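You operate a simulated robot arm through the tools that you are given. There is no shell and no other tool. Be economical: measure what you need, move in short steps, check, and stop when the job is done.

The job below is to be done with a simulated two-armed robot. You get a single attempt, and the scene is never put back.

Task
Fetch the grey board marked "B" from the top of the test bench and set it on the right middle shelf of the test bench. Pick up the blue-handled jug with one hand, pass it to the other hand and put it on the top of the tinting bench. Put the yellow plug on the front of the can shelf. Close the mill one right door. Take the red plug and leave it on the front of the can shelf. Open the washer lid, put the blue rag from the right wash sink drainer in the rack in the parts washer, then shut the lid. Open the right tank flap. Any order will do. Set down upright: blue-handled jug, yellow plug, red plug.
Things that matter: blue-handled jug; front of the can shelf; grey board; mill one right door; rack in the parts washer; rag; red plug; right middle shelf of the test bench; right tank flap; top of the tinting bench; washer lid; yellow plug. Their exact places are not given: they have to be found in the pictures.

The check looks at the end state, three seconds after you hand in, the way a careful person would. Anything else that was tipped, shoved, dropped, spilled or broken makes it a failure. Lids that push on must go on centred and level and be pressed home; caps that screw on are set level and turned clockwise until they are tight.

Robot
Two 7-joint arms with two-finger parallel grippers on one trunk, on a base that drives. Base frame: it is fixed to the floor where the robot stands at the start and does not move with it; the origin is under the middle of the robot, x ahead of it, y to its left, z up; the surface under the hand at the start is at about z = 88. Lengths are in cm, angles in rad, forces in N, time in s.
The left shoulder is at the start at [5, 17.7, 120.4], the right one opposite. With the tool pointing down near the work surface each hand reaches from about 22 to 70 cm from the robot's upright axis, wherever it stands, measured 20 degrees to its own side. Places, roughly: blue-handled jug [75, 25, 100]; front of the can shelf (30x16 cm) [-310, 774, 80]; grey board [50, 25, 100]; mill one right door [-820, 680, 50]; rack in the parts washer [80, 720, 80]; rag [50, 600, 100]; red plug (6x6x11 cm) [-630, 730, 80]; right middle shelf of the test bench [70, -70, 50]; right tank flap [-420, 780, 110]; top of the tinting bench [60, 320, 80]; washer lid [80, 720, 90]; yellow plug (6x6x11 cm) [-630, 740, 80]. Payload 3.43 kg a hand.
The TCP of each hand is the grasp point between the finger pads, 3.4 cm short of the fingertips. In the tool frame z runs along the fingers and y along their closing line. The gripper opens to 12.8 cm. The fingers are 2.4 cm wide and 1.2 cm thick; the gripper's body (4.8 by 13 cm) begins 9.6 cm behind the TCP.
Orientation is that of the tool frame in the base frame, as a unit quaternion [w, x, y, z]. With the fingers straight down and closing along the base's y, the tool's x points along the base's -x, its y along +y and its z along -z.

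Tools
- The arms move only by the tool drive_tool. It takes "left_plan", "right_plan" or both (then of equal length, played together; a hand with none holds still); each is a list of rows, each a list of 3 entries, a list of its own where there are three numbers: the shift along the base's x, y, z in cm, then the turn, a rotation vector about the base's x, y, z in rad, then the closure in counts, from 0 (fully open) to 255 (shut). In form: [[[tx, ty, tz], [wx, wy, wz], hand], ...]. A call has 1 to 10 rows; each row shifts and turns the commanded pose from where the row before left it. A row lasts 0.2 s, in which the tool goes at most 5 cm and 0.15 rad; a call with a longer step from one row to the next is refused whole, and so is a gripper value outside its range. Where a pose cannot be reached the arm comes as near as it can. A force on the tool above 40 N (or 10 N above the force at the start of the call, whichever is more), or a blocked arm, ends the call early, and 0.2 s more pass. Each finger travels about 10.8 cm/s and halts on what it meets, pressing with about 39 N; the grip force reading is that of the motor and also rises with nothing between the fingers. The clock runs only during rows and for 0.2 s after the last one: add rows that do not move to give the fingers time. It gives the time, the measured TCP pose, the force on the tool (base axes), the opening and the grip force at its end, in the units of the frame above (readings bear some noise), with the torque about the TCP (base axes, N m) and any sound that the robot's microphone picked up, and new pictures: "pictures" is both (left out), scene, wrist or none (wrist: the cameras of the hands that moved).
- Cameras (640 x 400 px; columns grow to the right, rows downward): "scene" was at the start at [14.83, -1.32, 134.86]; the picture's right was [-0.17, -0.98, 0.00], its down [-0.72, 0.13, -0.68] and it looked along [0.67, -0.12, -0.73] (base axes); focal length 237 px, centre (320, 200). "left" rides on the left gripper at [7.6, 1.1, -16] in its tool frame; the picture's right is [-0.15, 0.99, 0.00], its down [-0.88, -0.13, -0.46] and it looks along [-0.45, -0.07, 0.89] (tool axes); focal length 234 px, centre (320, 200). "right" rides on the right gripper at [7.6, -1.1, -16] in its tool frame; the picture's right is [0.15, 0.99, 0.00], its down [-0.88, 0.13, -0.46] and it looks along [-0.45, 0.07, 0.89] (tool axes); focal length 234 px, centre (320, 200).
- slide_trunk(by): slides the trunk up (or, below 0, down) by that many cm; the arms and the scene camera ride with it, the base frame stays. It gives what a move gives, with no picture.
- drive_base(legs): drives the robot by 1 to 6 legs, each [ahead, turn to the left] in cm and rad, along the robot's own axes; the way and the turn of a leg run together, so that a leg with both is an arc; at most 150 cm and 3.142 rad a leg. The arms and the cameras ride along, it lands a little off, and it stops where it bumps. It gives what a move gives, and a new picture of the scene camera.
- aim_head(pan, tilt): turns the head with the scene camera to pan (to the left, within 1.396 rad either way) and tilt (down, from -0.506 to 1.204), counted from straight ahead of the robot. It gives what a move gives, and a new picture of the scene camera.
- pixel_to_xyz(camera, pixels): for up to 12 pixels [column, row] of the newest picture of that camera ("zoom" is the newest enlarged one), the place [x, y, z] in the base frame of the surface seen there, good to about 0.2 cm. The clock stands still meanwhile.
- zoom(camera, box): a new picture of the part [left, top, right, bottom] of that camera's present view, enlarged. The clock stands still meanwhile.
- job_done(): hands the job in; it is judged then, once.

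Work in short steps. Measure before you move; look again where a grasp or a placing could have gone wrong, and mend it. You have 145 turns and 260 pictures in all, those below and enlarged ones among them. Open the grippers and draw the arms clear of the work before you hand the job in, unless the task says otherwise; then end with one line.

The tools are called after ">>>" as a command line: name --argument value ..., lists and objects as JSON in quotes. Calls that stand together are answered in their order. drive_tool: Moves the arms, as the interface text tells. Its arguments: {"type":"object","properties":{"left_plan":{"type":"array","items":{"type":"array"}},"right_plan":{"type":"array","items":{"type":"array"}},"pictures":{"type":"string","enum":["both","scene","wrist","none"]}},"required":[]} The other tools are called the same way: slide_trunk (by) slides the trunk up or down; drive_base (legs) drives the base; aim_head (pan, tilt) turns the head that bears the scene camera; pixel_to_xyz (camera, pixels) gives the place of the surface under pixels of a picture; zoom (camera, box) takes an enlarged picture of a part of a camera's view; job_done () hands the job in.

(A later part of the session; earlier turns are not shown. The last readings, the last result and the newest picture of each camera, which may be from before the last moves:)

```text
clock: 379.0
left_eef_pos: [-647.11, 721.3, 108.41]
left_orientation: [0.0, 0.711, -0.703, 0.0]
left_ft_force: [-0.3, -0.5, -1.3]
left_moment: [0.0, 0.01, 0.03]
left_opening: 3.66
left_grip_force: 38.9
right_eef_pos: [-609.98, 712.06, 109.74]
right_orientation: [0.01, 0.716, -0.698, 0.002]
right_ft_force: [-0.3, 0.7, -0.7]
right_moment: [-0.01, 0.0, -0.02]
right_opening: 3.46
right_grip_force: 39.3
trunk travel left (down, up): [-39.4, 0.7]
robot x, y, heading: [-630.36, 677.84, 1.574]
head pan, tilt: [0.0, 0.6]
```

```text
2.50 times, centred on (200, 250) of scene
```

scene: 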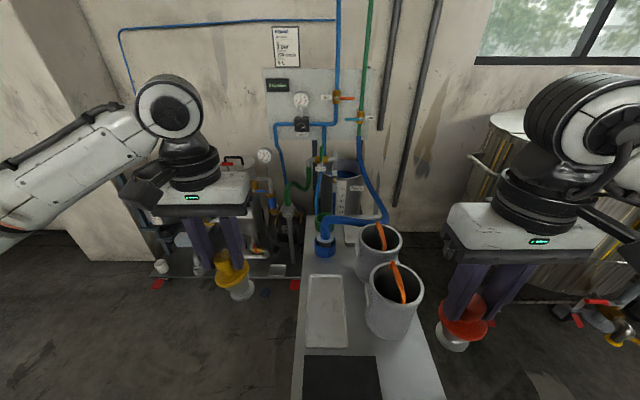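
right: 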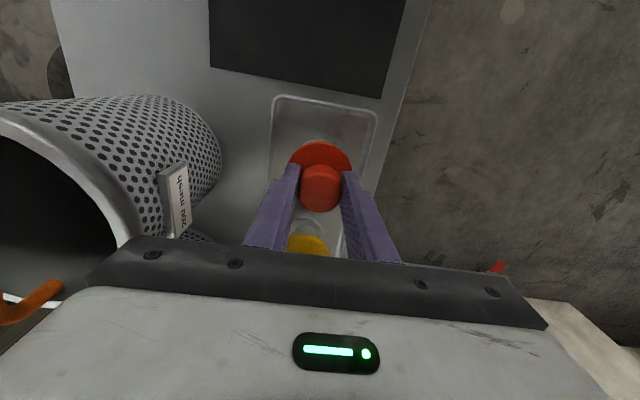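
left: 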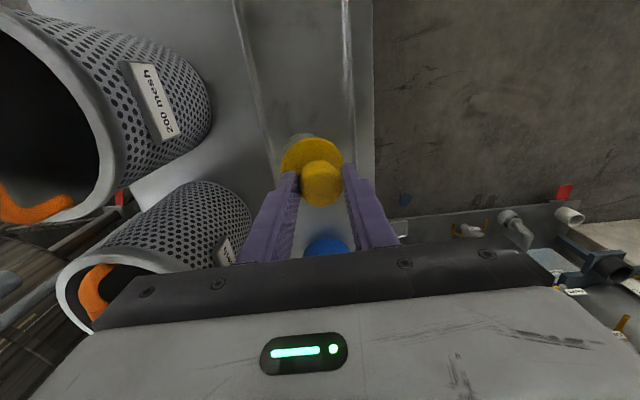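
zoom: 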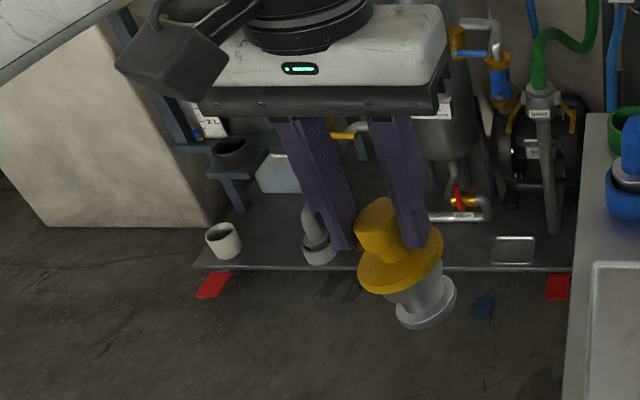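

The plug clearly leans (base toward +x). I measure points on knob, flange, and foot to get the lean.

>>> pixel_to_xyz --camera "zoom" --pixels '[[378, 207], [372, 225], [363, 275], [438, 255], [402, 285], [400, 318], [425, 325], [452, 300], [455, 285], [418, 290]]'

>>> zoom --camera "left" --box '[240, 100, 400, 260]'

```text
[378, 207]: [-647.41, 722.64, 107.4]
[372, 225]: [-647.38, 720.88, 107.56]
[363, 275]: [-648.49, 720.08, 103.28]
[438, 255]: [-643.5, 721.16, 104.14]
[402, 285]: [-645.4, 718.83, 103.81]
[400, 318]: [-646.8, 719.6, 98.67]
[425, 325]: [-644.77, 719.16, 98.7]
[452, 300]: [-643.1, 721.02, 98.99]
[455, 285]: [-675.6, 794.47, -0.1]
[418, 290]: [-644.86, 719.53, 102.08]
```

```text
2.50 times, centred on (320, 180) of left
```

zoom: 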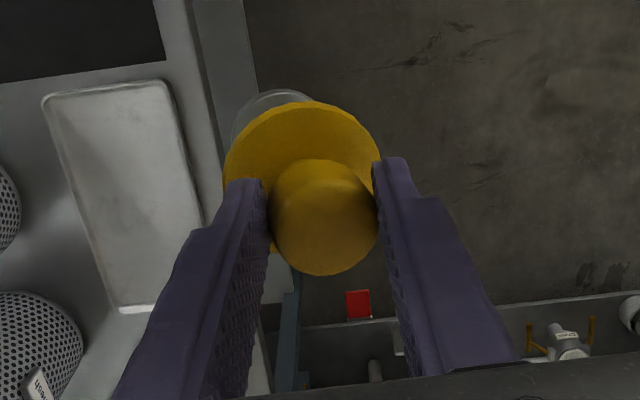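

The plug leans ≈0.22 rad toward +x at its foot. I tilt the left hand +0.22 rad about y to set it vertical, then back off and drive to the can shelf.

>>> drive_tool --left_plan '[[[0, 0, 0], [0, 0.11, 0], 255], [[0, 0, 0], [0, 0.11, 0], 255], [[0, 0, 0], [0, 0, 0], 255]]' --pictures "scene"

>>> zoom --camera "scene" --box '[120, 170, 280, 330]'

>>> drive_base --legs '[[-25, 0], [0, -1.489], [150, 0], [150, 0], [20, 0]]'

```text
clock: 379.8
left_eef_pos: [-647.02, 721.52, 108.58]
left_orientation: [0.077, 0.707, -0.698, -0.077]
left_ft_force: [-0.2, 1.0, -1.6]
left_moment: [0.03, 0.0, 0.0]
left_opening: 3.68
left_grip_force: 38.3
right_eef_pos: [-610.03, 712.11, 109.9]
right_orientation: [0.011, 0.715, -0.699, 0.002]
right_ft_force: [0.1, -0.4, -1.9]
right_moment: [0.03, -0.04, 0.02]
right_opening: 3.46
right_grip_force: 38.5
trunk travel left (down, up): [-39.4, 0.7]
robot x, y, heading: [-629.94, 677.62, 1.579]
head pan, tilt: [0.0, 0.6]
```

scene: 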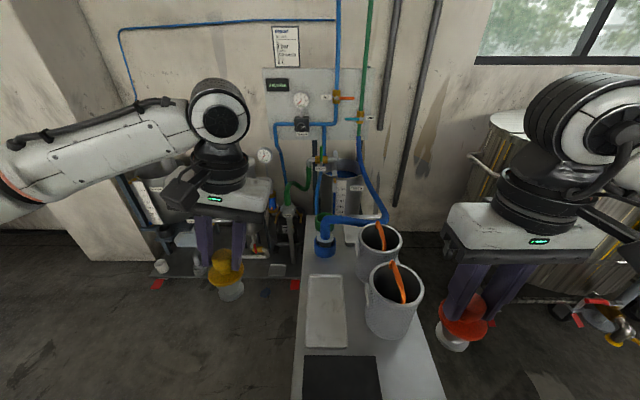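

```text
2.50 times, centred on (200, 250) of scene
```

zoom: 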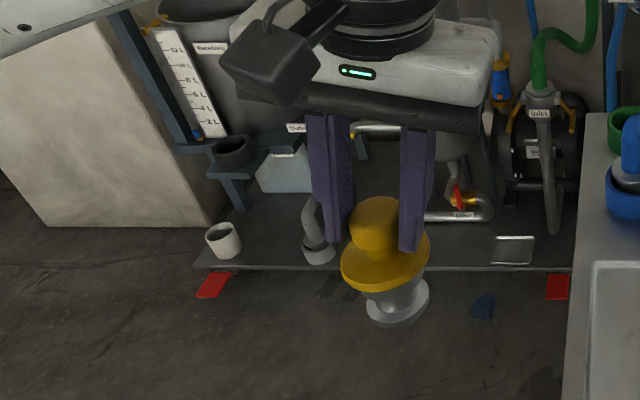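

```text
clock: 387.9
left_eef_pos: [-548.63, 675.36, 108.66]
left_orientation: [-0.001, -0.038, 0.994, 0.107]
left_ft_force: [-0.7, 0.5, -1.7]
left_moment: [0.01, 0.0, -0.03]
left_opening: 3.62
left_grip_force: 38.7
right_eef_pos: [-555.95, 637.26, 109.49]
right_orientation: [-0.015, -0.036, 0.999, 0.002]
right_ft_force: [-0.8, -0.6, -1.6]
right_moment: [-0.04, -0.01, -0.01]
right_opening: 3.46
right_grip_force: 38.7
trunk travel left (down, up): [-39.4, 0.7]
robot x, y, heading: [-590.89, 655.42, 0.068]
head pan, tilt: [0.0, 0.6]
stopped in leg 3: the robot was blocked; the commanded pose is now the measured one
```

scene: 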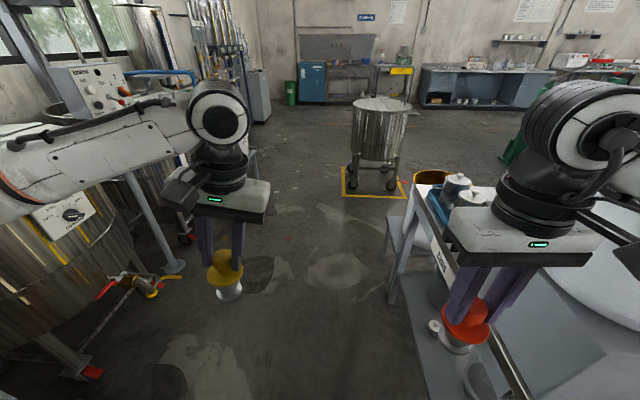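

The base touched a table on the right (its edge under the right hand). I measure its edge and the tank legs on the left before steering around.

>>> pixel_to_xyz --camera "scene" --pixels '[[410, 190], [395, 300], [425, 330], [412, 215], [170, 268], [140, 280], [85, 370], [185, 238], [458, 185], [405, 195]]'

```text
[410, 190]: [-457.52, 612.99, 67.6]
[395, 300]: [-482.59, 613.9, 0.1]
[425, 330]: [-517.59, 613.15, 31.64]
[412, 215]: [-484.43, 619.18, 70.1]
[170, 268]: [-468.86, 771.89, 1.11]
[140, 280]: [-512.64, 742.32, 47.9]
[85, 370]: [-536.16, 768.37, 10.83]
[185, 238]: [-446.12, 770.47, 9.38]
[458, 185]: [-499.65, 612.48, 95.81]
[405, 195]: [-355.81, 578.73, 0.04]
```

Table edge is y≈619 on the right, valves at y≥742 on the left. I steer to y≈682 and continue to x≈−311.

>>> drive_base --legs '[[-6, 0], [0, 0.56], [48, 0], [0, -0.625], [150, 0], [97, 0]]'

```text
clock: 406.3
left_eef_pos: [-265.64, 698.75, 108.42]
left_orientation: [0.0, 0.001, 0.994, 0.108]
left_ft_force: [0.0, -0.1, -1.2]
left_moment: [-0.02, 0.02, -0.01]
left_opening: 3.48
left_grip_force: 38.8
right_eef_pos: [-275.78, 661.29, 109.12]
right_orientation: [-0.019, 0.002, 1.0, 0.005]
right_ft_force: [-0.1, 0.0, -2.0]
right_moment: [-0.01, 0.01, 0.03]
right_opening: 3.43
right_grip_force: 39.1
trunk travel left (down, up): [-39.4, 0.7]
robot x, y, heading: [-309.43, 682.57, -0.011]
head pan, tilt: [0.0, 0.6]
```

scene: 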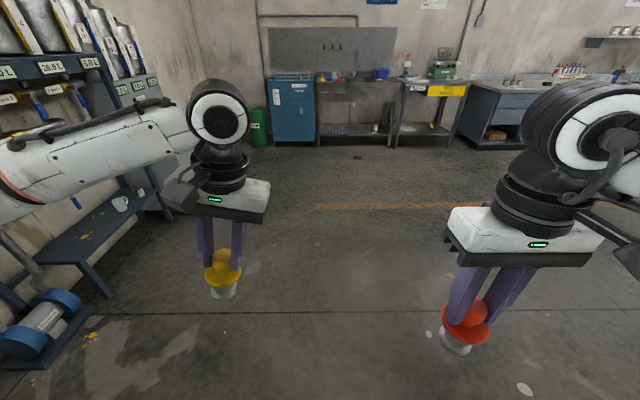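

I'm in front of the can shelf. The left opening is now 3.48 (flush), so the plug may have realigned in the pads. I turn to face the shelf and look.

>>> drive_base --legs '[[0, 1.582]]'

>>> zoom --camera "scene" --box '[140, 170, 300, 330]'

```text
clock: 410.5
left_eef_pos: [-326.56, 726.41, 108.43]
left_orientation: [0.077, 0.707, -0.699, -0.077]
left_ft_force: [0.2, 0.0, -2.7]
left_moment: [-0.01, -0.03, 0.01]
left_opening: 3.43
left_grip_force: 38.9
right_eef_pos: [-289.19, 716.82, 109.18]
right_orientation: [0.016, 0.711, -0.703, 0.011]
right_ft_force: [0.3, 0.1, -1.6]
right_moment: [0.02, 0.03, 0.02]
right_opening: 3.46
right_grip_force: 39.4
trunk travel left (down, up): [-39.4, 0.7]
robot x, y, heading: [-309.74, 682.61, 1.576]
head pan, tilt: [0.0, 0.6]
```

scene: 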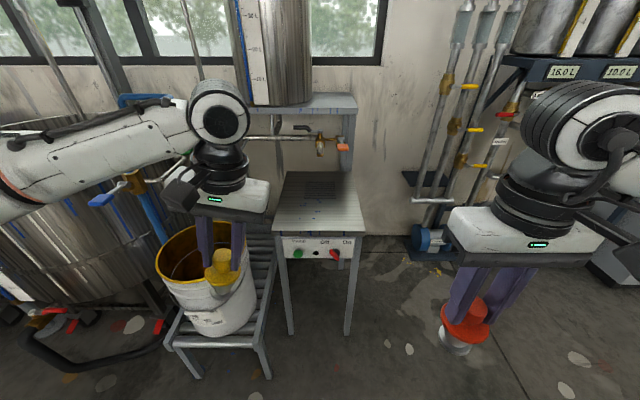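

```text
2.50 times, centred on (220, 250) of scene
```

zoom: 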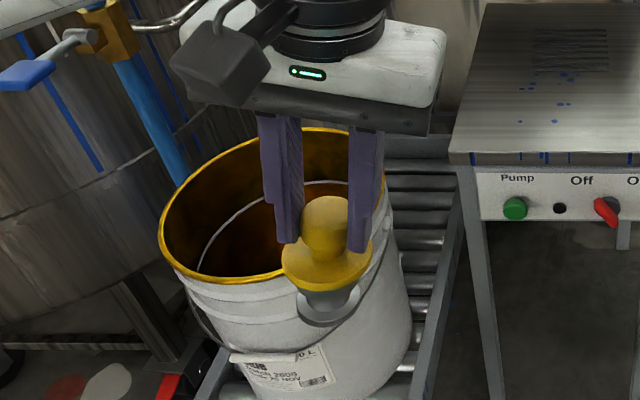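

The plug is now flush with the tilted hand, so I undo the 0.22 rad tilt, and measure the shelf top (table at (320,210)).

>>> drive_tool --left_plan '[[[0, 0, 0], [0, -0.11, 0], 255], [[0, 0, 0], [0, -0.11, 0], 255], [[0, 0, 0], [0, 0, 0], 255]]' --pictures "none"

>>> pixel_to_xyz --camera "scene" --pixels '[[278, 230], [360, 230], [285, 178], [352, 178], [320, 215], [320, 190], [300, 215], [340, 215], [270, 240], [230, 245], [265, 370]]'

>>> zoom --camera "scene" --box '[240, 150, 400, 260]'

```text
clock: 411.3
left_eef_pos: [-326.55, 726.4, 108.47]
left_orientation: [0.001, 0.711, -0.703, 0.002]
left_ft_force: [-0.3, 0.9, -1.1]
left_moment: [0.0, 0.02, -0.02]
left_opening: 3.45
left_grip_force: 39.3
right_eef_pos: [-289.15, 716.81, 109.12]
right_orientation: [0.015, 0.711, -0.703, 0.011]
right_ft_force: [-0.9, 0.1, -2.4]
right_moment: [-0.01, 0.01, 0.0]
right_opening: 3.46
right_grip_force: 39.1
trunk travel left (down, up): [-39.4, 0.7]
robot x, y, heading: [-309.78, 682.54, 1.581]
head pan, tilt: [0.0, 0.6]
```

```text
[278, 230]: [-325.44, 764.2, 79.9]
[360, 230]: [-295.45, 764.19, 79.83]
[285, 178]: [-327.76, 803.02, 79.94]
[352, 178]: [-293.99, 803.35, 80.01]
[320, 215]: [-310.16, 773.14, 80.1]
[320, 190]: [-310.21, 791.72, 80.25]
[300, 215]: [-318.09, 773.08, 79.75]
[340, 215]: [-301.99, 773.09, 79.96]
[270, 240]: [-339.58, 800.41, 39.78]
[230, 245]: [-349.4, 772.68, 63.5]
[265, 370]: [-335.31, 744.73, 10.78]
```

```text
3.64 times, centred on (320, 205) of scene
```

zoom: 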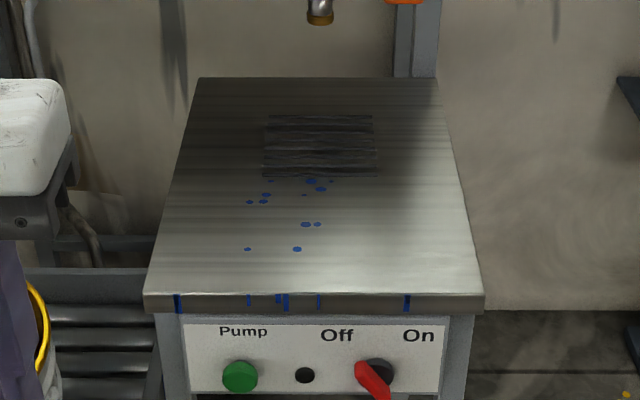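

Shelf top z=80.0, x −327…−294, front y≈764. I drive 36 cm closer, shifted 8 cm right to stay off the bucket stand.

>>> drive_base --legs '[[0, -0.22], [36, 0], [0, 0.212]]'

```text
clock: 415.2
left_eef_pos: [-318.38, 761.99, 108.42]
left_orientation: [0.0, 0.709, -0.705, 0.002]
left_ft_force: [-0.6, -0.6, -2.0]
left_moment: [0.01, -0.02, 0.03]
left_opening: 3.47
left_grip_force: 39.1
right_eef_pos: [-280.98, 752.06, 109.18]
right_orientation: [0.016, 0.708, -0.706, 0.01]
right_ft_force: [-0.5, -0.3, -1.5]
right_moment: [0.01, 0.01, -0.01]
right_opening: 3.44
right_grip_force: 38.6
trunk travel left (down, up): [-39.4, 0.7]
robot x, y, heading: [-301.59, 718.17, 1.564]
head pan, tilt: [0.0, 0.6]
```

scene: 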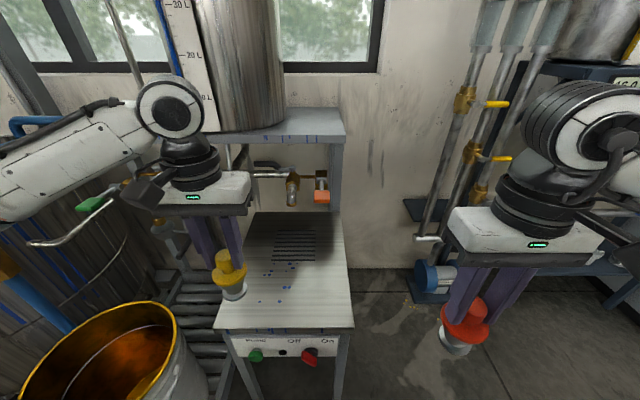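

Left hand first: move over (−317.5,773.5) and lower to ~3 cm above the shelf, then check uprightness.

>>> drive_tool --left_plan '[[[0.3, 4, 0], [0, 0, 0], 255], [[0.3, 4, 0], [0, 0, 0], 255], [[0.3, 3.5, 0], [0, 0, 0], 255], [[0, 0, -5], [0, 0, 0], 255], [[0, 0, -5], [0, 0, 0], 255], [[0, 0, -4.5], [0, 0, 0], 255], [[0, 0, 0], [0, 0, 0], 255]]' --pictures "both"

>>> zoom --camera "scene" --box '[200, 190, 360, 330]'

```text
clock: 416.8
left_eef_pos: [-317.6, 773.69, 93.89]
left_orientation: [0.0, 0.709, -0.706, 0.001]
left_ft_force: [1.1, 0.1, -1.5]
left_moment: [-0.01, 0.0, 0.01]
left_opening: 3.43
left_grip_force: 38.9
right_eef_pos: [-281.05, 752.18, 109.2]
right_orientation: [0.017, 0.707, -0.707, 0.011]
right_ft_force: [-0.1, -0.4, -1.7]
right_moment: [0.02, -0.01, -0.01]
right_opening: 3.46
right_grip_force: 39.6
trunk travel left (down, up): [-39.4, 0.7]
robot x, y, heading: [-301.98, 717.69, 1.572]
head pan, tilt: [0.0, 0.6]
```

scene: 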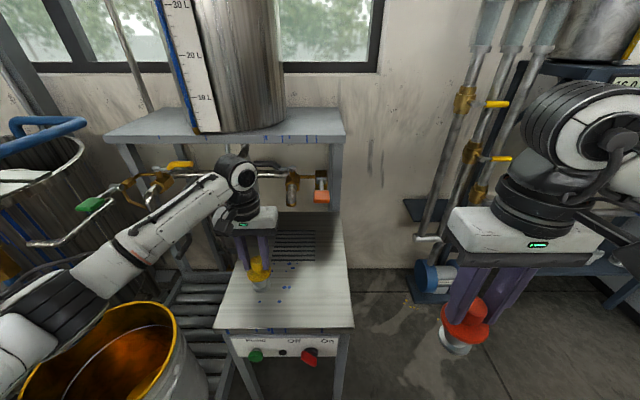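
left: 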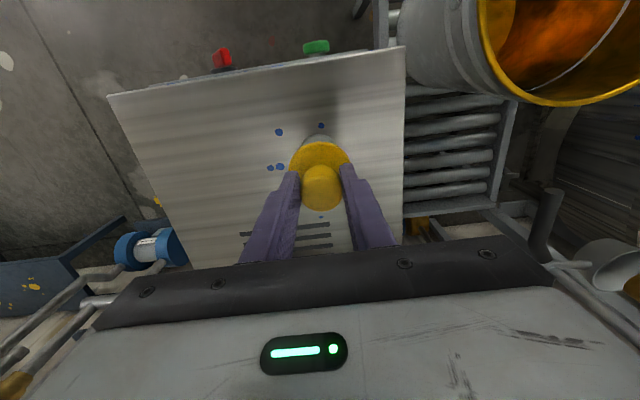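

```text
2.86 times, centred on (280, 260) of scene
```

zoom: 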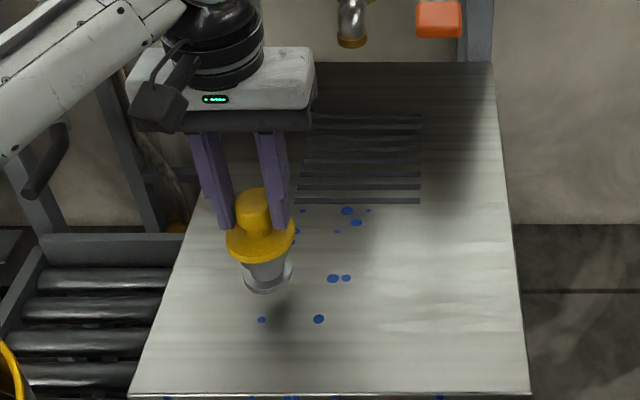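

The yellow plug is upright now. I lower 3 cm and creep to contact.

>>> drive_tool --left_plan '[[[0, 0, -2.8], [0, 0, 0], 255], [[0, 0, -0.4], [0, 0, 0], 255], [[0, 0, -0.3], [0, 0, 0], 255], [[0, 0, 0], [0, 0, 0], 255]]' --pictures "none"

```text
clock: 417.8
left_eef_pos: [-317.48, 773.63, 91.06]
left_orientation: [-0.006, 0.708, -0.706, -0.002]
left_ft_force: [-1.0, -2.3, 35.2]
left_moment: [0.3, 0.17, 0.04]
left_opening: 3.45
left_grip_force: 38.6
right_eef_pos: [-281.05, 751.7, 109.35]
right_orientation: [0.016, 0.708, -0.706, 0.009]
right_ft_force: [0.8, -0.8, -1.9]
right_moment: [-0.02, -0.03, 0.01]
right_opening: 3.47
right_grip_force: 39.0
trunk travel left (down, up): [-39.4, 0.7]
robot x, y, heading: [-301.99, 718.24, 1.566]
head pan, tilt: [0.0, 0.6]
```

Contact (35 N). I relax 0.4 cm, release and rise straight up.

>>> drive_tool --left_plan '[[[0, 0, 0.4], [0, 0, 0], 255], [[0, 0, 0], [0, 0, 0], 160], [[0, 0, 0], [0, 0, 0], 145], [[0, 0, 0], [0, 0, 0], 145], [[0, 0, 2.5], [0, 0, 0], 145], [[0, 0, 4], [0, 0, 0], 145], [[0, 0, 5], [0, 0, 0], 145], [[-1, -4, 3], [0, 0, 0], 145], [[-2, -4, 2], [0, 0, 0], 145], [[-2, -4, 0], [0, 0, 0], 145]]' --pictures "scene"

```text
refused: row 8 steps farther than a row can; nothing moved
```

>>> drive_tool --left_plan '[[[0, 0, 0.4], [0, 0, 0], 255], [[0, 0, 0], [0, 0, 0], 160], [[0, 0, 0], [0, 0, 0], 145], [[0, 0, 0], [0, 0, 0], 145], [[0, 0, 2.5], [0, 0, 0], 145], [[0, 0, 4], [0, 0, 0], 145], [[0, 0, 5], [0, 0, 0], 145], [[-1, -3.5, 2.5], [0, 0, 0], 145], [[-2, -4, 1], [0, 0, 0], 145], [[-2, -4, 0], [0, 0, 0], 145]]' --pictures "scene"

```text
clock: 420.0
left_eef_pos: [-322.63, 761.91, 106.03]
left_orientation: [0.0, 0.709, -0.705, 0.001]
left_ft_force: [0.1, 0.3, 0.8]
left_moment: [0.03, 0.03, 0.06]
left_opening: 5.52
left_grip_force: 0.1
right_eef_pos: [-281.04, 752.02, 109.19]
right_orientation: [0.015, 0.707, -0.707, 0.011]
right_ft_force: [-0.9, 0.1, -1.5]
right_moment: [-0.02, -0.03, 0.02]
right_opening: 3.45
right_grip_force: 38.7
trunk travel left (down, up): [-39.4, 0.7]
robot x, y, heading: [-301.55, 717.81, 1.568]
head pan, tilt: [0.0, 0.6]
```

scene: 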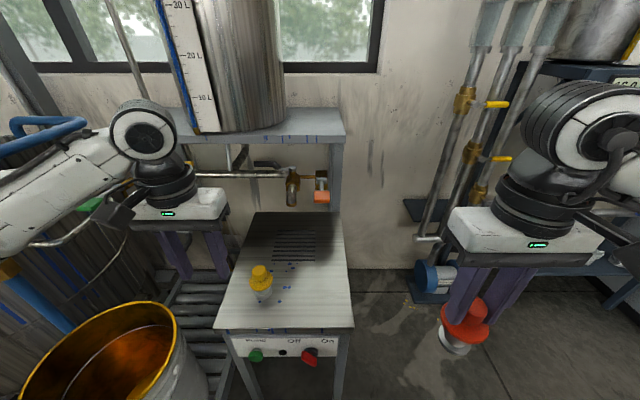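

Yellow stands upright on the shelf front. Now the red one: right hand to (−303,773.5), then down.

>>> drive_tool --right_plan '[[[-4, 2.5, 0], [0, 0, 0], 255], [[-4, 2.5, 0], [0, 0, 0], 255], [[-4, 2.5, 0], [0, 0, 0], 255], [[-3.5, 3.5, 0], [0, 0, 0], 255], [[-3.5, 3.5, 0], [0, 0, 0], 255], [[-3, 3.5, 0], [0, 0, 0], 255], [[0, 3.5, 0], [0, 0, 0], 255], [[0, 0, -5], [0, 0, 0], 255], [[0, 0, -5], [0, 0, 0], 255], [[0, 0, -4.5], [0, 0, 0], 255]]' --pictures "both"

```text
clock: 422.2
left_eef_pos: [-322.49, 761.94, 105.87]
left_orientation: [0.0, 0.708, -0.706, 0.002]
left_ft_force: [-0.1, -0.2, 0.3]
left_moment: [0.0, 0.01, -0.01]
left_opening: 5.52
left_grip_force: 0.1
right_eef_pos: [-303.02, 773.67, 94.47]
right_orientation: [0.016, 0.707, -0.707, 0.011]
right_ft_force: [0.6, -0.3, -1.3]
right_moment: [-0.02, 0.02, 0.03]
right_opening: 3.47
right_grip_force: 39.0
trunk travel left (down, up): [-39.4, 0.7]
robot x, y, heading: [-301.63, 717.89, 1.568]
head pan, tilt: [0.0, 0.6]
```

scene: 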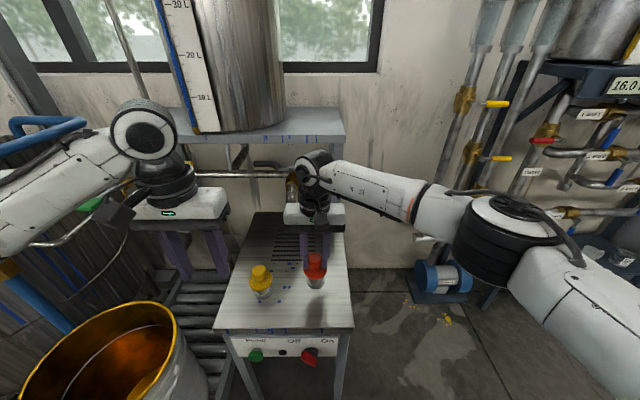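
right: 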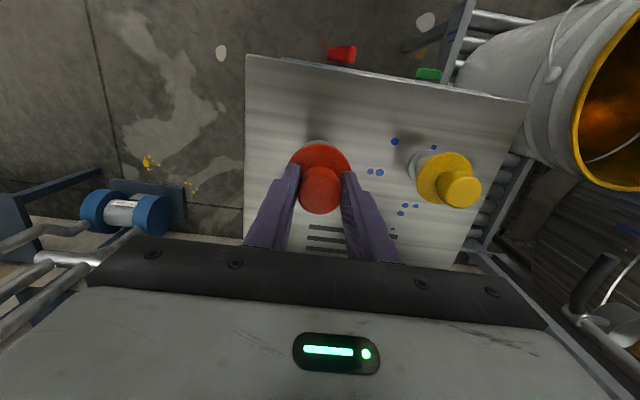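

I lower the red plug 3.7 cm, then creep, in small steps.

>>> drive_tool --right_plan '[[[0, 0, -3], [0, 0, 0], 255], [[0, 0, -0.7], [0, 0, 0], 255], [[0, 0, -0.3], [0, 0, 0], 255], [[0, 0, 0], [0, 0, 0], 255]]' --pictures "none"

```text
clock: 423.2
left_eef_pos: [-322.48, 762.01, 105.82]
left_orientation: [-0.001, 0.709, -0.706, 0.001]
left_ft_force: [-0.4, 0.0, 0.8]
left_moment: [-0.03, 0.03, 0.03]
left_opening: 5.5
left_grip_force: 0.1
right_eef_pos: [-302.93, 773.49, 90.61]
right_orientation: [0.017, 0.707, -0.707, 0.01]
right_ft_force: [0.6, -0.1, -1.4]
right_moment: [0.01, 0.0, -0.02]
right_opening: 3.47
right_grip_force: 38.8
trunk travel left (down, up): [-39.4, 0.7]
robot x, y, heading: [-301.94, 717.72, 1.567]
head pan, tilt: [0.0, 0.6]
```

Still ~0.3 cm to go. I lower 0.3, release, and rise.

>>> drive_tool --right_plan '[[[0, 0, -0.2], [0, 0, 0], 255], [[0, 0, -0.1], [0, 0, 0], 255], [[0, 0, 0], [0, 0, 0], 160], [[0, 0, 0], [0, 0, 0], 145], [[0, 0, 0], [0, 0, 0], 145], [[0, 0, 2.5], [0, 0, 0], 145], [[0, 0, 4], [0, 0, 0], 145], [[0, 0, 5], [0, 0, 0], 145], [[2, -3, 3], [0, 0, 0], 145], [[3, -3.5, 1], [0, 0, 0], 145]]' --pictures "scene"

```text
clock: 425.4
left_eef_pos: [-322.48, 761.86, 105.83]
left_orientation: [0.0, 0.708, -0.706, 0.001]
left_ft_force: [0.8, -0.1, 1.3]
left_moment: [0.01, 0.01, -0.01]
left_opening: 5.5
left_grip_force: 0.1
right_eef_pos: [-297.96, 766.9, 105.91]
right_orientation: [-0.017, -0.707, 0.707, -0.011]
right_ft_force: [0.4, 0.5, 1.1]
right_moment: [0.03, 0.01, -0.01]
right_opening: 5.51
right_grip_force: 0.0
trunk travel left (down, up): [-39.4, 0.7]
robot x, y, heading: [-302.1, 717.85, 1.562]
head pan, tilt: [0.0, 0.6]
```

scene: 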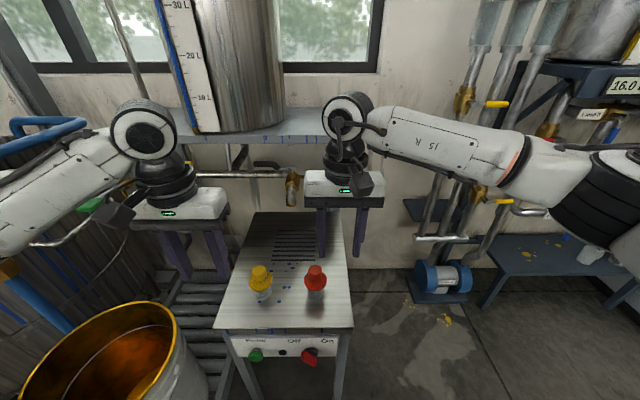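

Both plugs stand upright. Now the tank flap: back out and move along to x≈−415.

>>> drive_base --legs '[[-38, 0.0], [0, 1.57], [100, 0], [0, -1.57]]'

>>> aim_head --pan 0.0 --tilt 0.45

```text
clock: 440.3
left_eef_pos: [-423.28, 723.67, 105.85]
left_orientation: [0.0, 0.712, -0.702, 0.001]
left_ft_force: [-0.4, 0.2, -0.6]
left_moment: [0.0, -0.03, 0.0]
left_opening: 5.53
left_grip_force: 0.0
right_eef_pos: [-398.87, 729.02, 105.86]
right_orientation: [0.016, 0.712, -0.702, 0.011]
right_ft_force: [0.2, -0.7, 0.3]
right_moment: [0.0, -0.03, 0.0]
right_opening: 5.49
right_grip_force: 0.0
trunk travel left (down, up): [-39.4, 0.7]
robot x, y, heading: [-402.3, 679.83, 1.573]
head pan, tilt: [0.0, 0.6]
```

scene: 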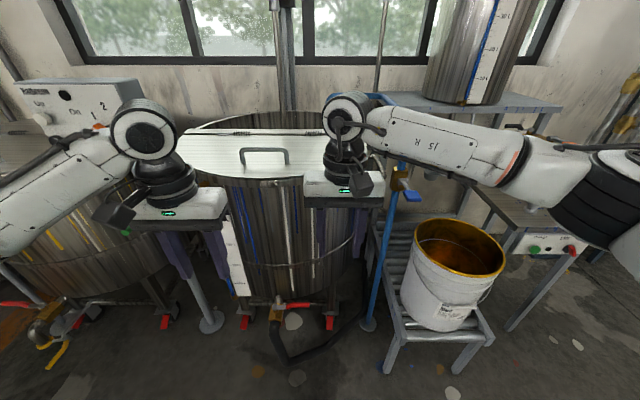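

```text
clock: 441.0
left_eef_pos: [-423.27, 723.74, 105.98]
left_orientation: [0.0, 0.713, -0.701, 0.001]
left_ft_force: [0.5, -0.2, 0.0]
left_moment: [0.01, -0.02, 0.03]
left_opening: 5.53
left_grip_force: 0.2
right_eef_pos: [-398.9, 729.01, 105.76]
right_orientation: [0.017, 0.711, -0.703, 0.01]
right_ft_force: [0.0, 0.3, -0.2]
right_moment: [0.01, -0.02, -0.02]
right_opening: 5.51
right_grip_force: 0.0
trunk travel left (down, up): [-39.4, 0.7]
robot x, y, heading: [-402.57, 680.15, 1.577]
head pan, tilt: [0.0, 0.45]
```

scene: 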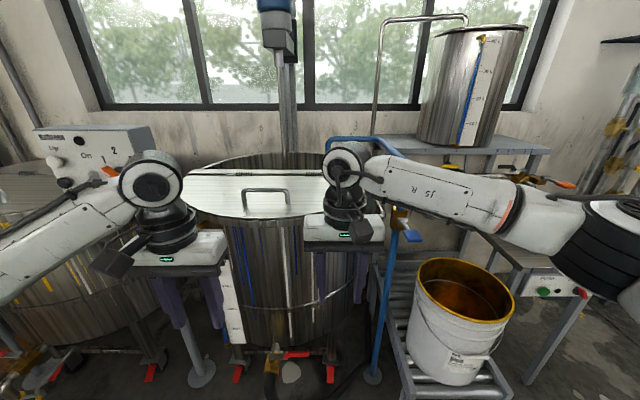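

The right tank's front half-lid (flap) has a handle at (266,200). I measure the handle, hinge line and rim.

>>> pixel_to_xyz --camera "scene" --pixels '[[245, 192], [265, 189], [286, 192], [246, 208], [289, 208], [265, 216], [230, 175], [265, 170], [310, 175], [200, 200], [265, 182], [250, 160]]'

>>> zoom --camera "scene" --box '[170, 140, 370, 260]'

```text
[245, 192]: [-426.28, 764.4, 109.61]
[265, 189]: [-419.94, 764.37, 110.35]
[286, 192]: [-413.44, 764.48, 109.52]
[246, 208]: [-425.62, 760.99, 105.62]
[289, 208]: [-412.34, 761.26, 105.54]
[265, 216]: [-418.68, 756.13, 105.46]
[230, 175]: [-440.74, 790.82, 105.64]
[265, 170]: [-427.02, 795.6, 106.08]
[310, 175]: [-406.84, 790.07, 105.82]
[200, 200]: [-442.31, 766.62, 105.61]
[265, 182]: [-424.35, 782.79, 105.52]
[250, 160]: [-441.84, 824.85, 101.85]
```

```text
3.20 times, centred on (270, 200) of scene
```

zoom: 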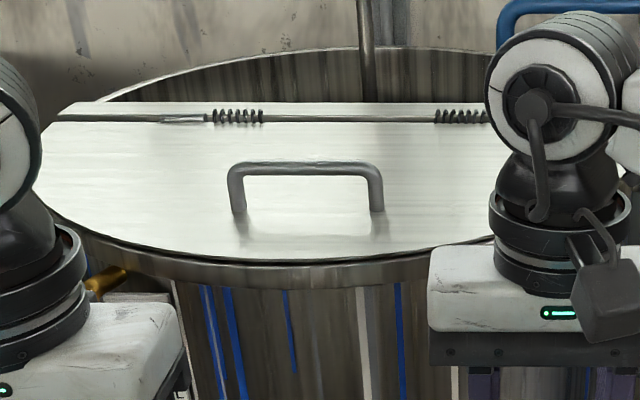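

Flap: surface z 105.5, hinge at y≈795, handle bar at y≈764.4, x −426…−413, z≈110. As with the washer, I'll hook the shut left fingers under it, hand nearly horizontal. First raise and set both hands while clear.

>>> drive_tool --left_plan '[[[0.5, 1, 2], [0.14, 0, 0], 255], [[0.5, 1, 2], [0.14, 0, 0], 255], [[0.5, 1, 2], [0.14, 0, 0], 255], [[0.5, 1, 2], [0.14, 0, 0], 255], [[0.5, 1, 1], [0.14, 0, 0], 255], [[0.5, 1, 0], [0.14, 0, 0], 255], [[0.5, 0, 0], [0.14, 0, 0], 255], [[0, 0, 0], [0.14, 0, 0], 255], [[0, 0, 0], [0.14, 0, 0], 255], [[0, 0, 0], [0.14, 0, 0], 255]]' --right_plan '[[[2, -2, 2], [0, 0, 0], 0], [[2, -2, 2], [0, 0, 0], 0], [[2, -2, 2], [0, 0, 0], 0], [[2, -2, 2], [0, 0, 0], 0], [[2, -1, 2], [0, 0, 0], 0], [[2, -1, 2], [0, 0, 0], 0], [[0, 0, 2], [0, 0, 0], 0], [[0, 0, 0], [0, 0, 0], 0], [[0, 0, 0], [0, 0, 0], 0], [[0, 0, 0], [0, 0, 0], 0]]' --pictures "none"

>>> pixel_to_xyz --camera "scene" --pixels '[[300, 353], [272, 352], [330, 372], [238, 372], [200, 375], [372, 375], [398, 365]]'

```text
clock: 443.2
left_eef_pos: [-419.8, 729.72, 114.83]
left_orientation: [-0.459, 0.545, -0.538, -0.451]
left_ft_force: [-0.1, 0.1, -0.2]
left_moment: [0.02, 0.0, 0.0]
left_opening: 0.0
left_grip_force: 32.9
right_eef_pos: [-386.88, 718.99, 119.89]
right_orientation: [0.016, 0.711, -0.703, 0.011]
right_ft_force: [-0.4, -0.4, 0.5]
right_moment: [0.0, 0.01, 0.0]
right_opening: 12.78
right_grip_force: 0.0
trunk travel left (down, up): [-39.4, 0.7]
robot x, y, heading: [-402.55, 679.6, 1.577]
head pan, tilt: [0.0, 0.45]
```

```text
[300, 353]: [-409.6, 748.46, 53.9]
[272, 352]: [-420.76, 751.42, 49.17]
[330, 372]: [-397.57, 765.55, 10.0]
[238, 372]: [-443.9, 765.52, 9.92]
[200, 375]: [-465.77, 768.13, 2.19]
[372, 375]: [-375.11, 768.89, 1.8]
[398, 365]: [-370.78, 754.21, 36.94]
```

The left hand is horizontal at rel 50 cm. I drive 24 cm in, then lower it to just in front of the handle.

>>> drive_base --legs '[[24, 0]]'

>>> drive_tool --left_plan '[[[0, 0, -3], [0, 0, 0], 255], [[0, 0, -3], [0, 0, 0], 255], [[0, 0, -0.6], [0, 0, 0], 255], [[0, 0, 0], [0, 0, 0], 255]]' --pictures "both"

>>> zoom --camera "scene" --box '[170, 160, 370, 280]'

```text
clock: 445.0
left_eef_pos: [-419.8, 753.75, 114.78]
left_orientation: [-0.459, 0.545, -0.538, -0.451]
left_ft_force: [0.0, 0.8, -1.0]
left_moment: [0.0, 0.03, -0.01]
left_opening: 0.03
left_grip_force: 33.3
right_eef_pos: [-387.04, 743.06, 119.9]
right_orientation: [0.017, 0.71, -0.704, 0.01]
right_ft_force: [0.2, 0.4, -0.4]
right_moment: [-0.02, 0.01, -0.01]
right_opening: 12.79
right_grip_force: 0.1
trunk travel left (down, up): [-39.4, 0.7]
robot x, y, heading: [-402.68, 703.85, 1.577]
head pan, tilt: [0.0, 0.45]
```

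scene: 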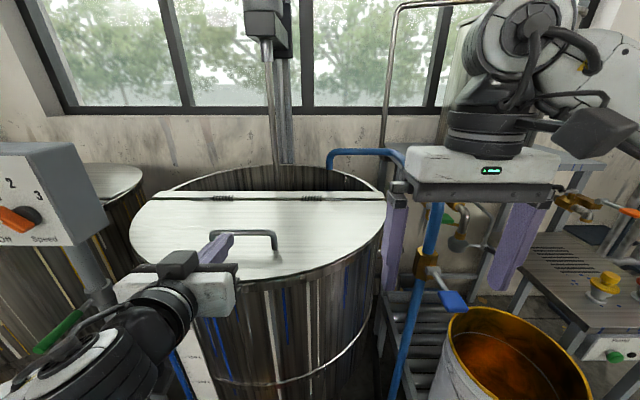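

```text
clock: 446.0
left_eef_pos: [-419.82, 753.63, 108.27]
left_orientation: [-0.459, 0.544, -0.538, -0.451]
left_ft_force: [-0.4, 0.3, 1.4]
left_moment: [0.0, -0.01, -0.01]
left_opening: 0.0
left_grip_force: 33.2
right_eef_pos: [-387.09, 743.1, 119.81]
right_orientation: [0.016, 0.71, -0.704, 0.01]
right_ft_force: [-0.5, 0.2, 0.0]
right_moment: [0.04, 0.02, -0.01]
right_opening: 12.79
right_grip_force: 0.0
trunk travel left (down, up): [-39.4, 0.7]
robot x, y, heading: [-402.72, 703.89, 1.583]
head pan, tilt: [0.0, 0.45]
```

scene: 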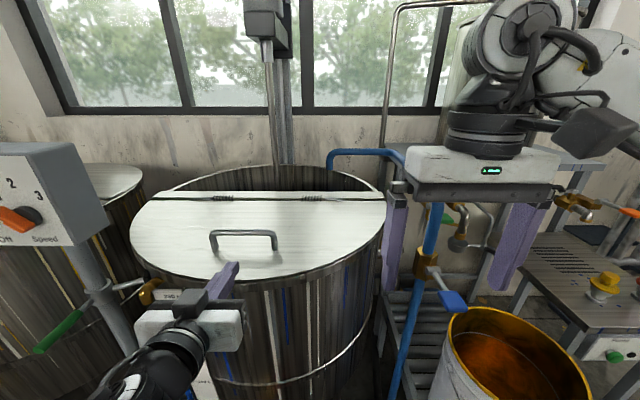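
left: 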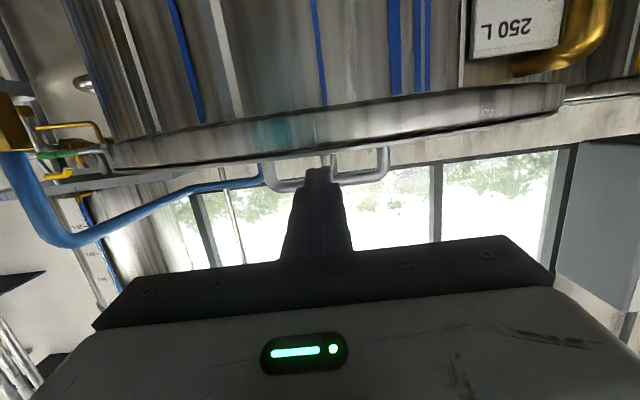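

```text
3.20 times, centred on (270, 220) of scene
```

zoom: 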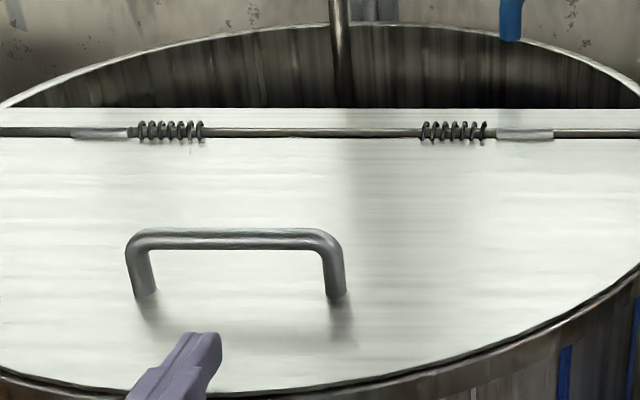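

The fingertips point at the handle's opening. I slide in 9.8 cm, slightly down, under the bar.

>>> drive_tool --left_plan '[[[0, 2.5, -0.3], [0, 0, 0], 255], [[0, 2.5, -0.2], [0, 0, 0], 255], [[0, 2.5, -0.1], [0, 0, 0], 255], [[0, 2.3, 0], [0, 0, 0], 255], [[0, 0, 0], [0, 0, 0], 255]]' --pictures "scene"

>>> zoom --camera "scene" --box '[170, 160, 370, 280]'

```text
clock: 447.2
left_eef_pos: [-419.86, 763.52, 107.57]
left_orientation: [-0.459, 0.544, -0.538, -0.452]
left_ft_force: [0.8, -0.6, -0.6]
left_moment: [0.01, 0.01, -0.01]
left_opening: 0.0
left_grip_force: 32.6
right_eef_pos: [-386.89, 742.97, 119.8]
right_orientation: [0.016, 0.711, -0.703, 0.01]
right_ft_force: [0.3, -1.3, -0.3]
right_moment: [0.0, 0.04, -0.01]
right_opening: 12.81
right_grip_force: 0.1
trunk travel left (down, up): [-39.4, 0.7]
robot x, y, heading: [-402.66, 703.64, 1.577]
head pan, tilt: [0.0, 0.45]
```

scene: 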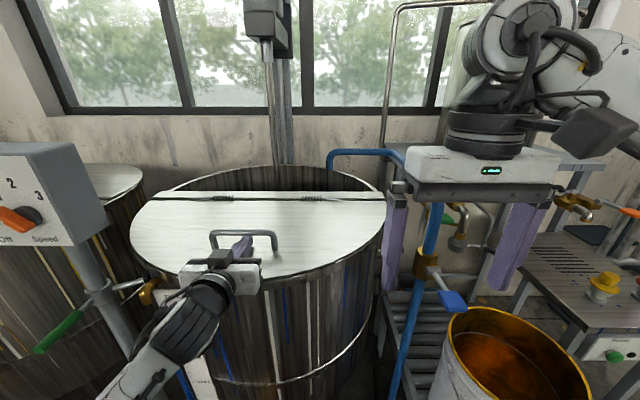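

```text
3.20 times, centred on (270, 220) of scene
```

zoom: 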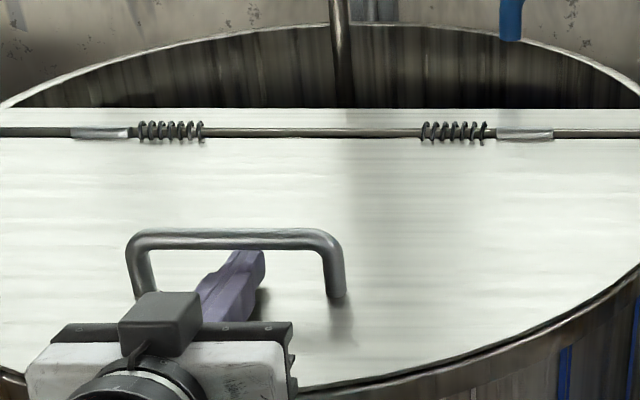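

The tip is just at the bar. I push 1.5 cm further and begin lifting, 20° along the arc.

>>> drive_tool --left_plan '[[[0, 1.5, 0], [0, 0, 0], 255], [[0.0, 0.5, 2.6], [-0.05, 0, 0], 255], [[0, 0.7, 2.6], [-0.05, 0, 0], 255], [[0, 0.9, 2.5], [-0.05, 0, 0], 255], [[0, 1.1, 2.4], [-0.05, 0, 0], 255], [[0, 0, 0], [0, 0, 0], 255]]' --pictures "scene"

```text
clock: 448.6
left_eef_pos: [-419.83, 768.29, 117.65]
left_orientation: [-0.399, 0.588, -0.582, -0.395]
left_ft_force: [0.2, -5.5, -6.2]
left_moment: [-2.05, 1.45, -0.02]
left_opening: 0.01
left_grip_force: 32.8
right_eef_pos: [-386.93, 743.04, 119.75]
right_orientation: [0.017, 0.711, -0.703, 0.011]
right_ft_force: [0.8, -0.3, 0.8]
right_moment: [-0.02, 0.01, 0.01]
right_opening: 12.81
right_grip_force: 0.1
trunk travel left (down, up): [-39.4, 0.7]
robot x, y, heading: [-402.61, 703.79, 1.577]
head pan, tilt: [0.0, 0.45]
```

scene: 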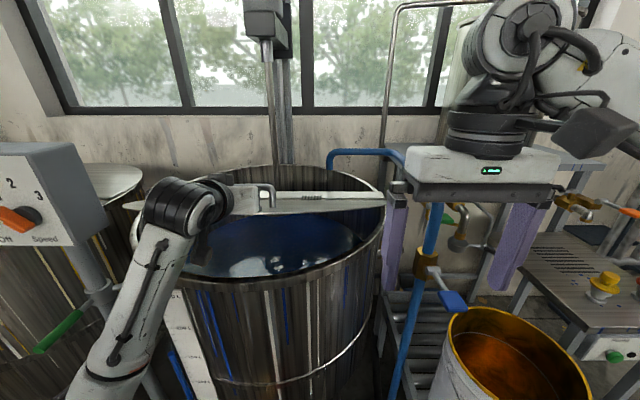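

It opens, with ~8 N load. I continue along the arc, rotating the hand a little more with the flap.

>>> drive_tool --left_plan '[[[0, 1.2, 2.4], [-0.1, 0, 0], 255], [[0, 1.5, 2.2], [-0.1, 0, 0], 255], [[0, 1.7, 2.0], [-0.1, 0, 0], 255], [[0, 1.9, 1.8], [-0.1, 0, 0], 255], [[0, 2.0, 1.7], [-0.1, 0, 0], 255], [[0, 2.2, 1.5], [-0.09, 0, 0], 255], [[0, 2.3, 1.35], [-0.09, 0, 0], 255], [[0, 0, 0], [0, 0, 0], 255]]' --pictures "scene"

```text
clock: 449.9
left_eef_pos: [-419.74, 777.0, 128.08]
left_orientation: [-0.233, 0.669, -0.667, -0.23]
left_ft_force: [0.2, -1.0, -2.5]
left_moment: [0.2, -0.01, -0.01]
left_opening: 0.0
left_grip_force: 32.9
left hand out of reach, approached as far as the arm can: row 6
right_eef_pos: [-386.94, 742.82, 119.94]
right_orientation: [0.016, 0.712, -0.702, 0.01]
right_ft_force: [0.2, -0.9, 0.4]
right_moment: [0.07, 0.0, 0.02]
right_opening: 12.8
right_grip_force: 0.0
trunk travel left (down, up): [-39.4, 0.7]
robot x, y, heading: [-402.66, 704.0, 1.575]
head pan, tilt: [0.0, 0.45]
stopped in row 6 (left hand): the force on the tool passed its limit at 69 N (the readings are from after the stop); the commanded pose is now the measured one
```

scene: 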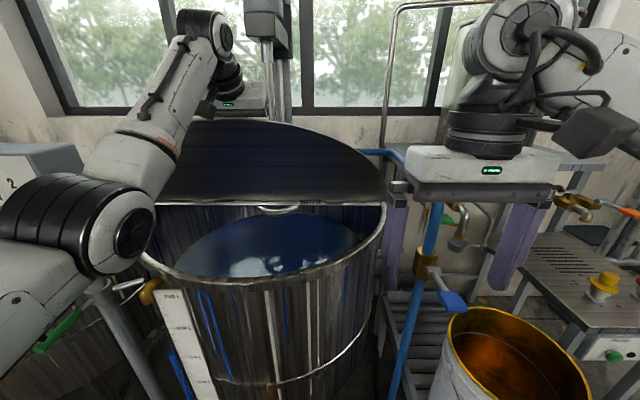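

The flap is well up. I measure its edge to get the angle and see if it's still resting on the hand.

>>> pixel_to_xyz --camera "scene" --pixels '[[290, 124], [330, 145], [300, 160], [300, 190], [270, 205], [240, 125], [225, 105]]'

>>> zoom --camera "scene" --box '[130, 60, 410, 230]'

```text
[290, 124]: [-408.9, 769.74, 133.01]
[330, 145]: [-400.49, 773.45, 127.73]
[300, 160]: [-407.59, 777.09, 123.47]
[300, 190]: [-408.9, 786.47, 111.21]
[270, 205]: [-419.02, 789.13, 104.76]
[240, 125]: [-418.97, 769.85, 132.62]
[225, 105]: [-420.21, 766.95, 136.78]
```

```text
2.29 times, centred on (270, 145) of scene
```

zoom: 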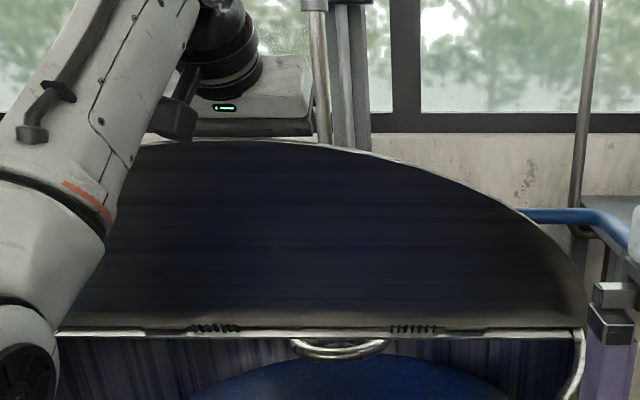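

The flap stands at ~53° with only ~2.5 N on the hand. I drive 5 cm forward so the finger presses the bar on, opening it further.

>>> drive_base --legs '[[5, 0]]'

>>> drive_tool --left_plan '[[[0, 0.5, 1], [-0.08, 0, 0], 255], [[0, 1, 0.8], [-0.08, 0, 0], 255], [[0, 1, 0.6], [-0.08, 0, 0], 255], [[0, 1, 0.5], [-0.08, 0, 0], 255], [[0, 0, 0], [0, 0, 0], 255]]' --pictures "scene"

```text
clock: 450.7
left_eef_pos: [-419.68, 777.6, 128.35]
left_orientation: [0.224, -0.67, 0.672, 0.223]
left_ft_force: [1.4, -9.9, 6.7]
left_moment: [-1.37, 0.14, -0.03]
left_opening: 0.0
left_grip_force: 33.0
right_eef_pos: [-387.0, 744.28, 119.98]
right_orientation: [0.016, 0.711, -0.703, 0.009]
right_ft_force: [0.5, 0.5, 1.2]
right_moment: [0.01, 0.03, 0.0]
right_opening: 12.81
right_grip_force: 0.1
trunk travel left (down, up): [-39.4, 0.7]
robot x, y, heading: [-402.46, 705.29, 1.579]
head pan, tilt: [0.0, 0.45]
stopped in leg 1: the robot was blocked; the commanded pose is now the measured one
```

scene: 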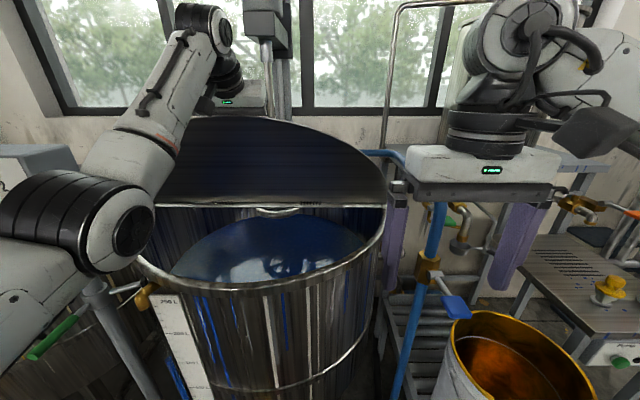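

```text
clock: 451.9
left_eef_pos: [-421.31, 773.16, 126.99]
left_orientation: [0.128, -0.695, 0.696, 0.127]
left_ft_force: [0.5, -0.4, 0.6]
left_moment: [-0.01, 0.0, -0.02]
left_opening: 0.0
left_grip_force: 32.9
left hand out of reach, approached as far as the arm can: row 1, 2, 3, 4
right_eef_pos: [-387.01, 744.54, 119.89]
right_orientation: [0.016, 0.711, -0.703, 0.01]
right_ft_force: [-0.1, -0.1, 0.2]
right_moment: [0.05, -0.04, 0.0]
right_opening: 12.82
right_grip_force: 0.0
trunk travel left (down, up): [-39.4, 0.7]
robot x, y, heading: [-402.64, 705.45, 1.571]
head pan, tilt: [0.0, 0.45]
```

scene: 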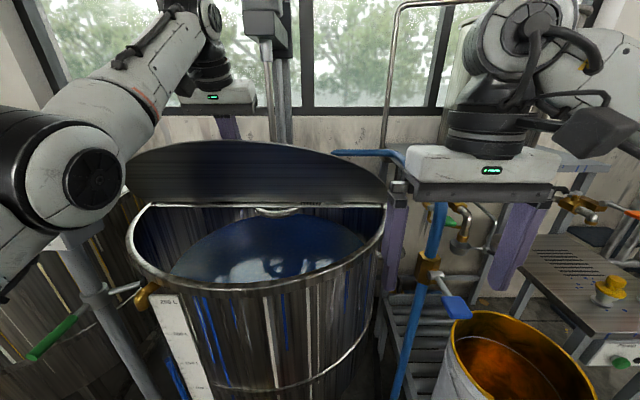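

The arm lost reach and the flap sank some, yet the hand shows no load. I measure the flap's angle now.

>>> pixel_to_xyz --camera "scene" --pixels '[[290, 148], [340, 165], [300, 180], [300, 195], [235, 135], [228, 120], [250, 145]]'

>>> zoom --camera "scene" --box '[110, 60, 410, 240]'

```text
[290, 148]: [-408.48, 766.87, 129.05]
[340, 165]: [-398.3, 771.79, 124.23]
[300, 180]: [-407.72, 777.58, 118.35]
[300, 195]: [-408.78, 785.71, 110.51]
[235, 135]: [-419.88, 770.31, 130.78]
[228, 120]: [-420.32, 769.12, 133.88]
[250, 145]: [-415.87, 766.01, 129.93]
```

```text
2.13 times, centred on (260, 150) of scene
```

zoom: 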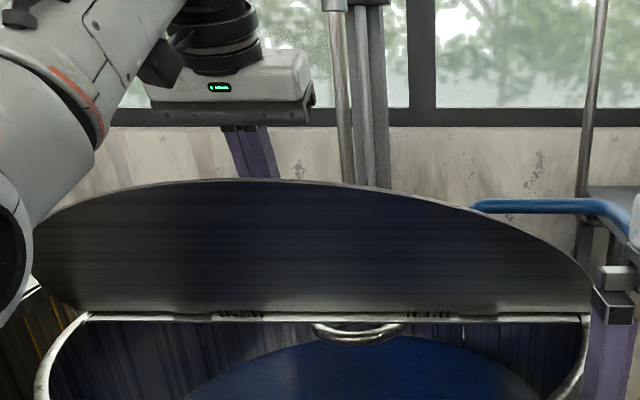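

The flap holds at ~45° unloaded. I withdraw the left finger upward, out from behind the flap, to push from the inside instead.

>>> drive_tool --left_plan '[[[0, -3, 2], [0, 0, 0], 255], [[0, -3, 2.5], [0, 0, 0], 255], [[0, -3, 2], [0, 0, 0], 255], [[0, -3, 2], [0, 0, 0], 255], [[0, -4, 2], [0, 0, 0], 255], [[0, -4, 0], [0, 0, 0], 255]]' --pictures "scene"

```text
clock: 453.3
left_eef_pos: [-421.46, 753.17, 137.33]
left_orientation: [-0.113, 0.699, -0.697, -0.113]
left_ft_force: [-0.2, -0.6, -0.6]
left_moment: [0.01, -0.02, 0.0]
left_opening: 0.01
left_grip_force: 32.6
right_eef_pos: [-387.06, 744.32, 119.97]
right_orientation: [0.016, 0.712, -0.702, 0.011]
right_ft_force: [-0.3, -1.1, 0.5]
right_moment: [0.04, -0.03, 0.0]
right_opening: 12.8
right_grip_force: 0.1
trunk travel left (down, up): [-39.4, 0.7]
robot x, y, heading: [-402.6, 705.64, 1.574]
head pan, tilt: [0.0, 0.45]
```

scene: 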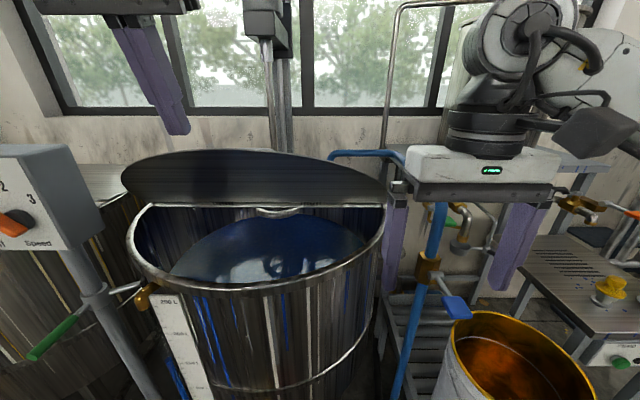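

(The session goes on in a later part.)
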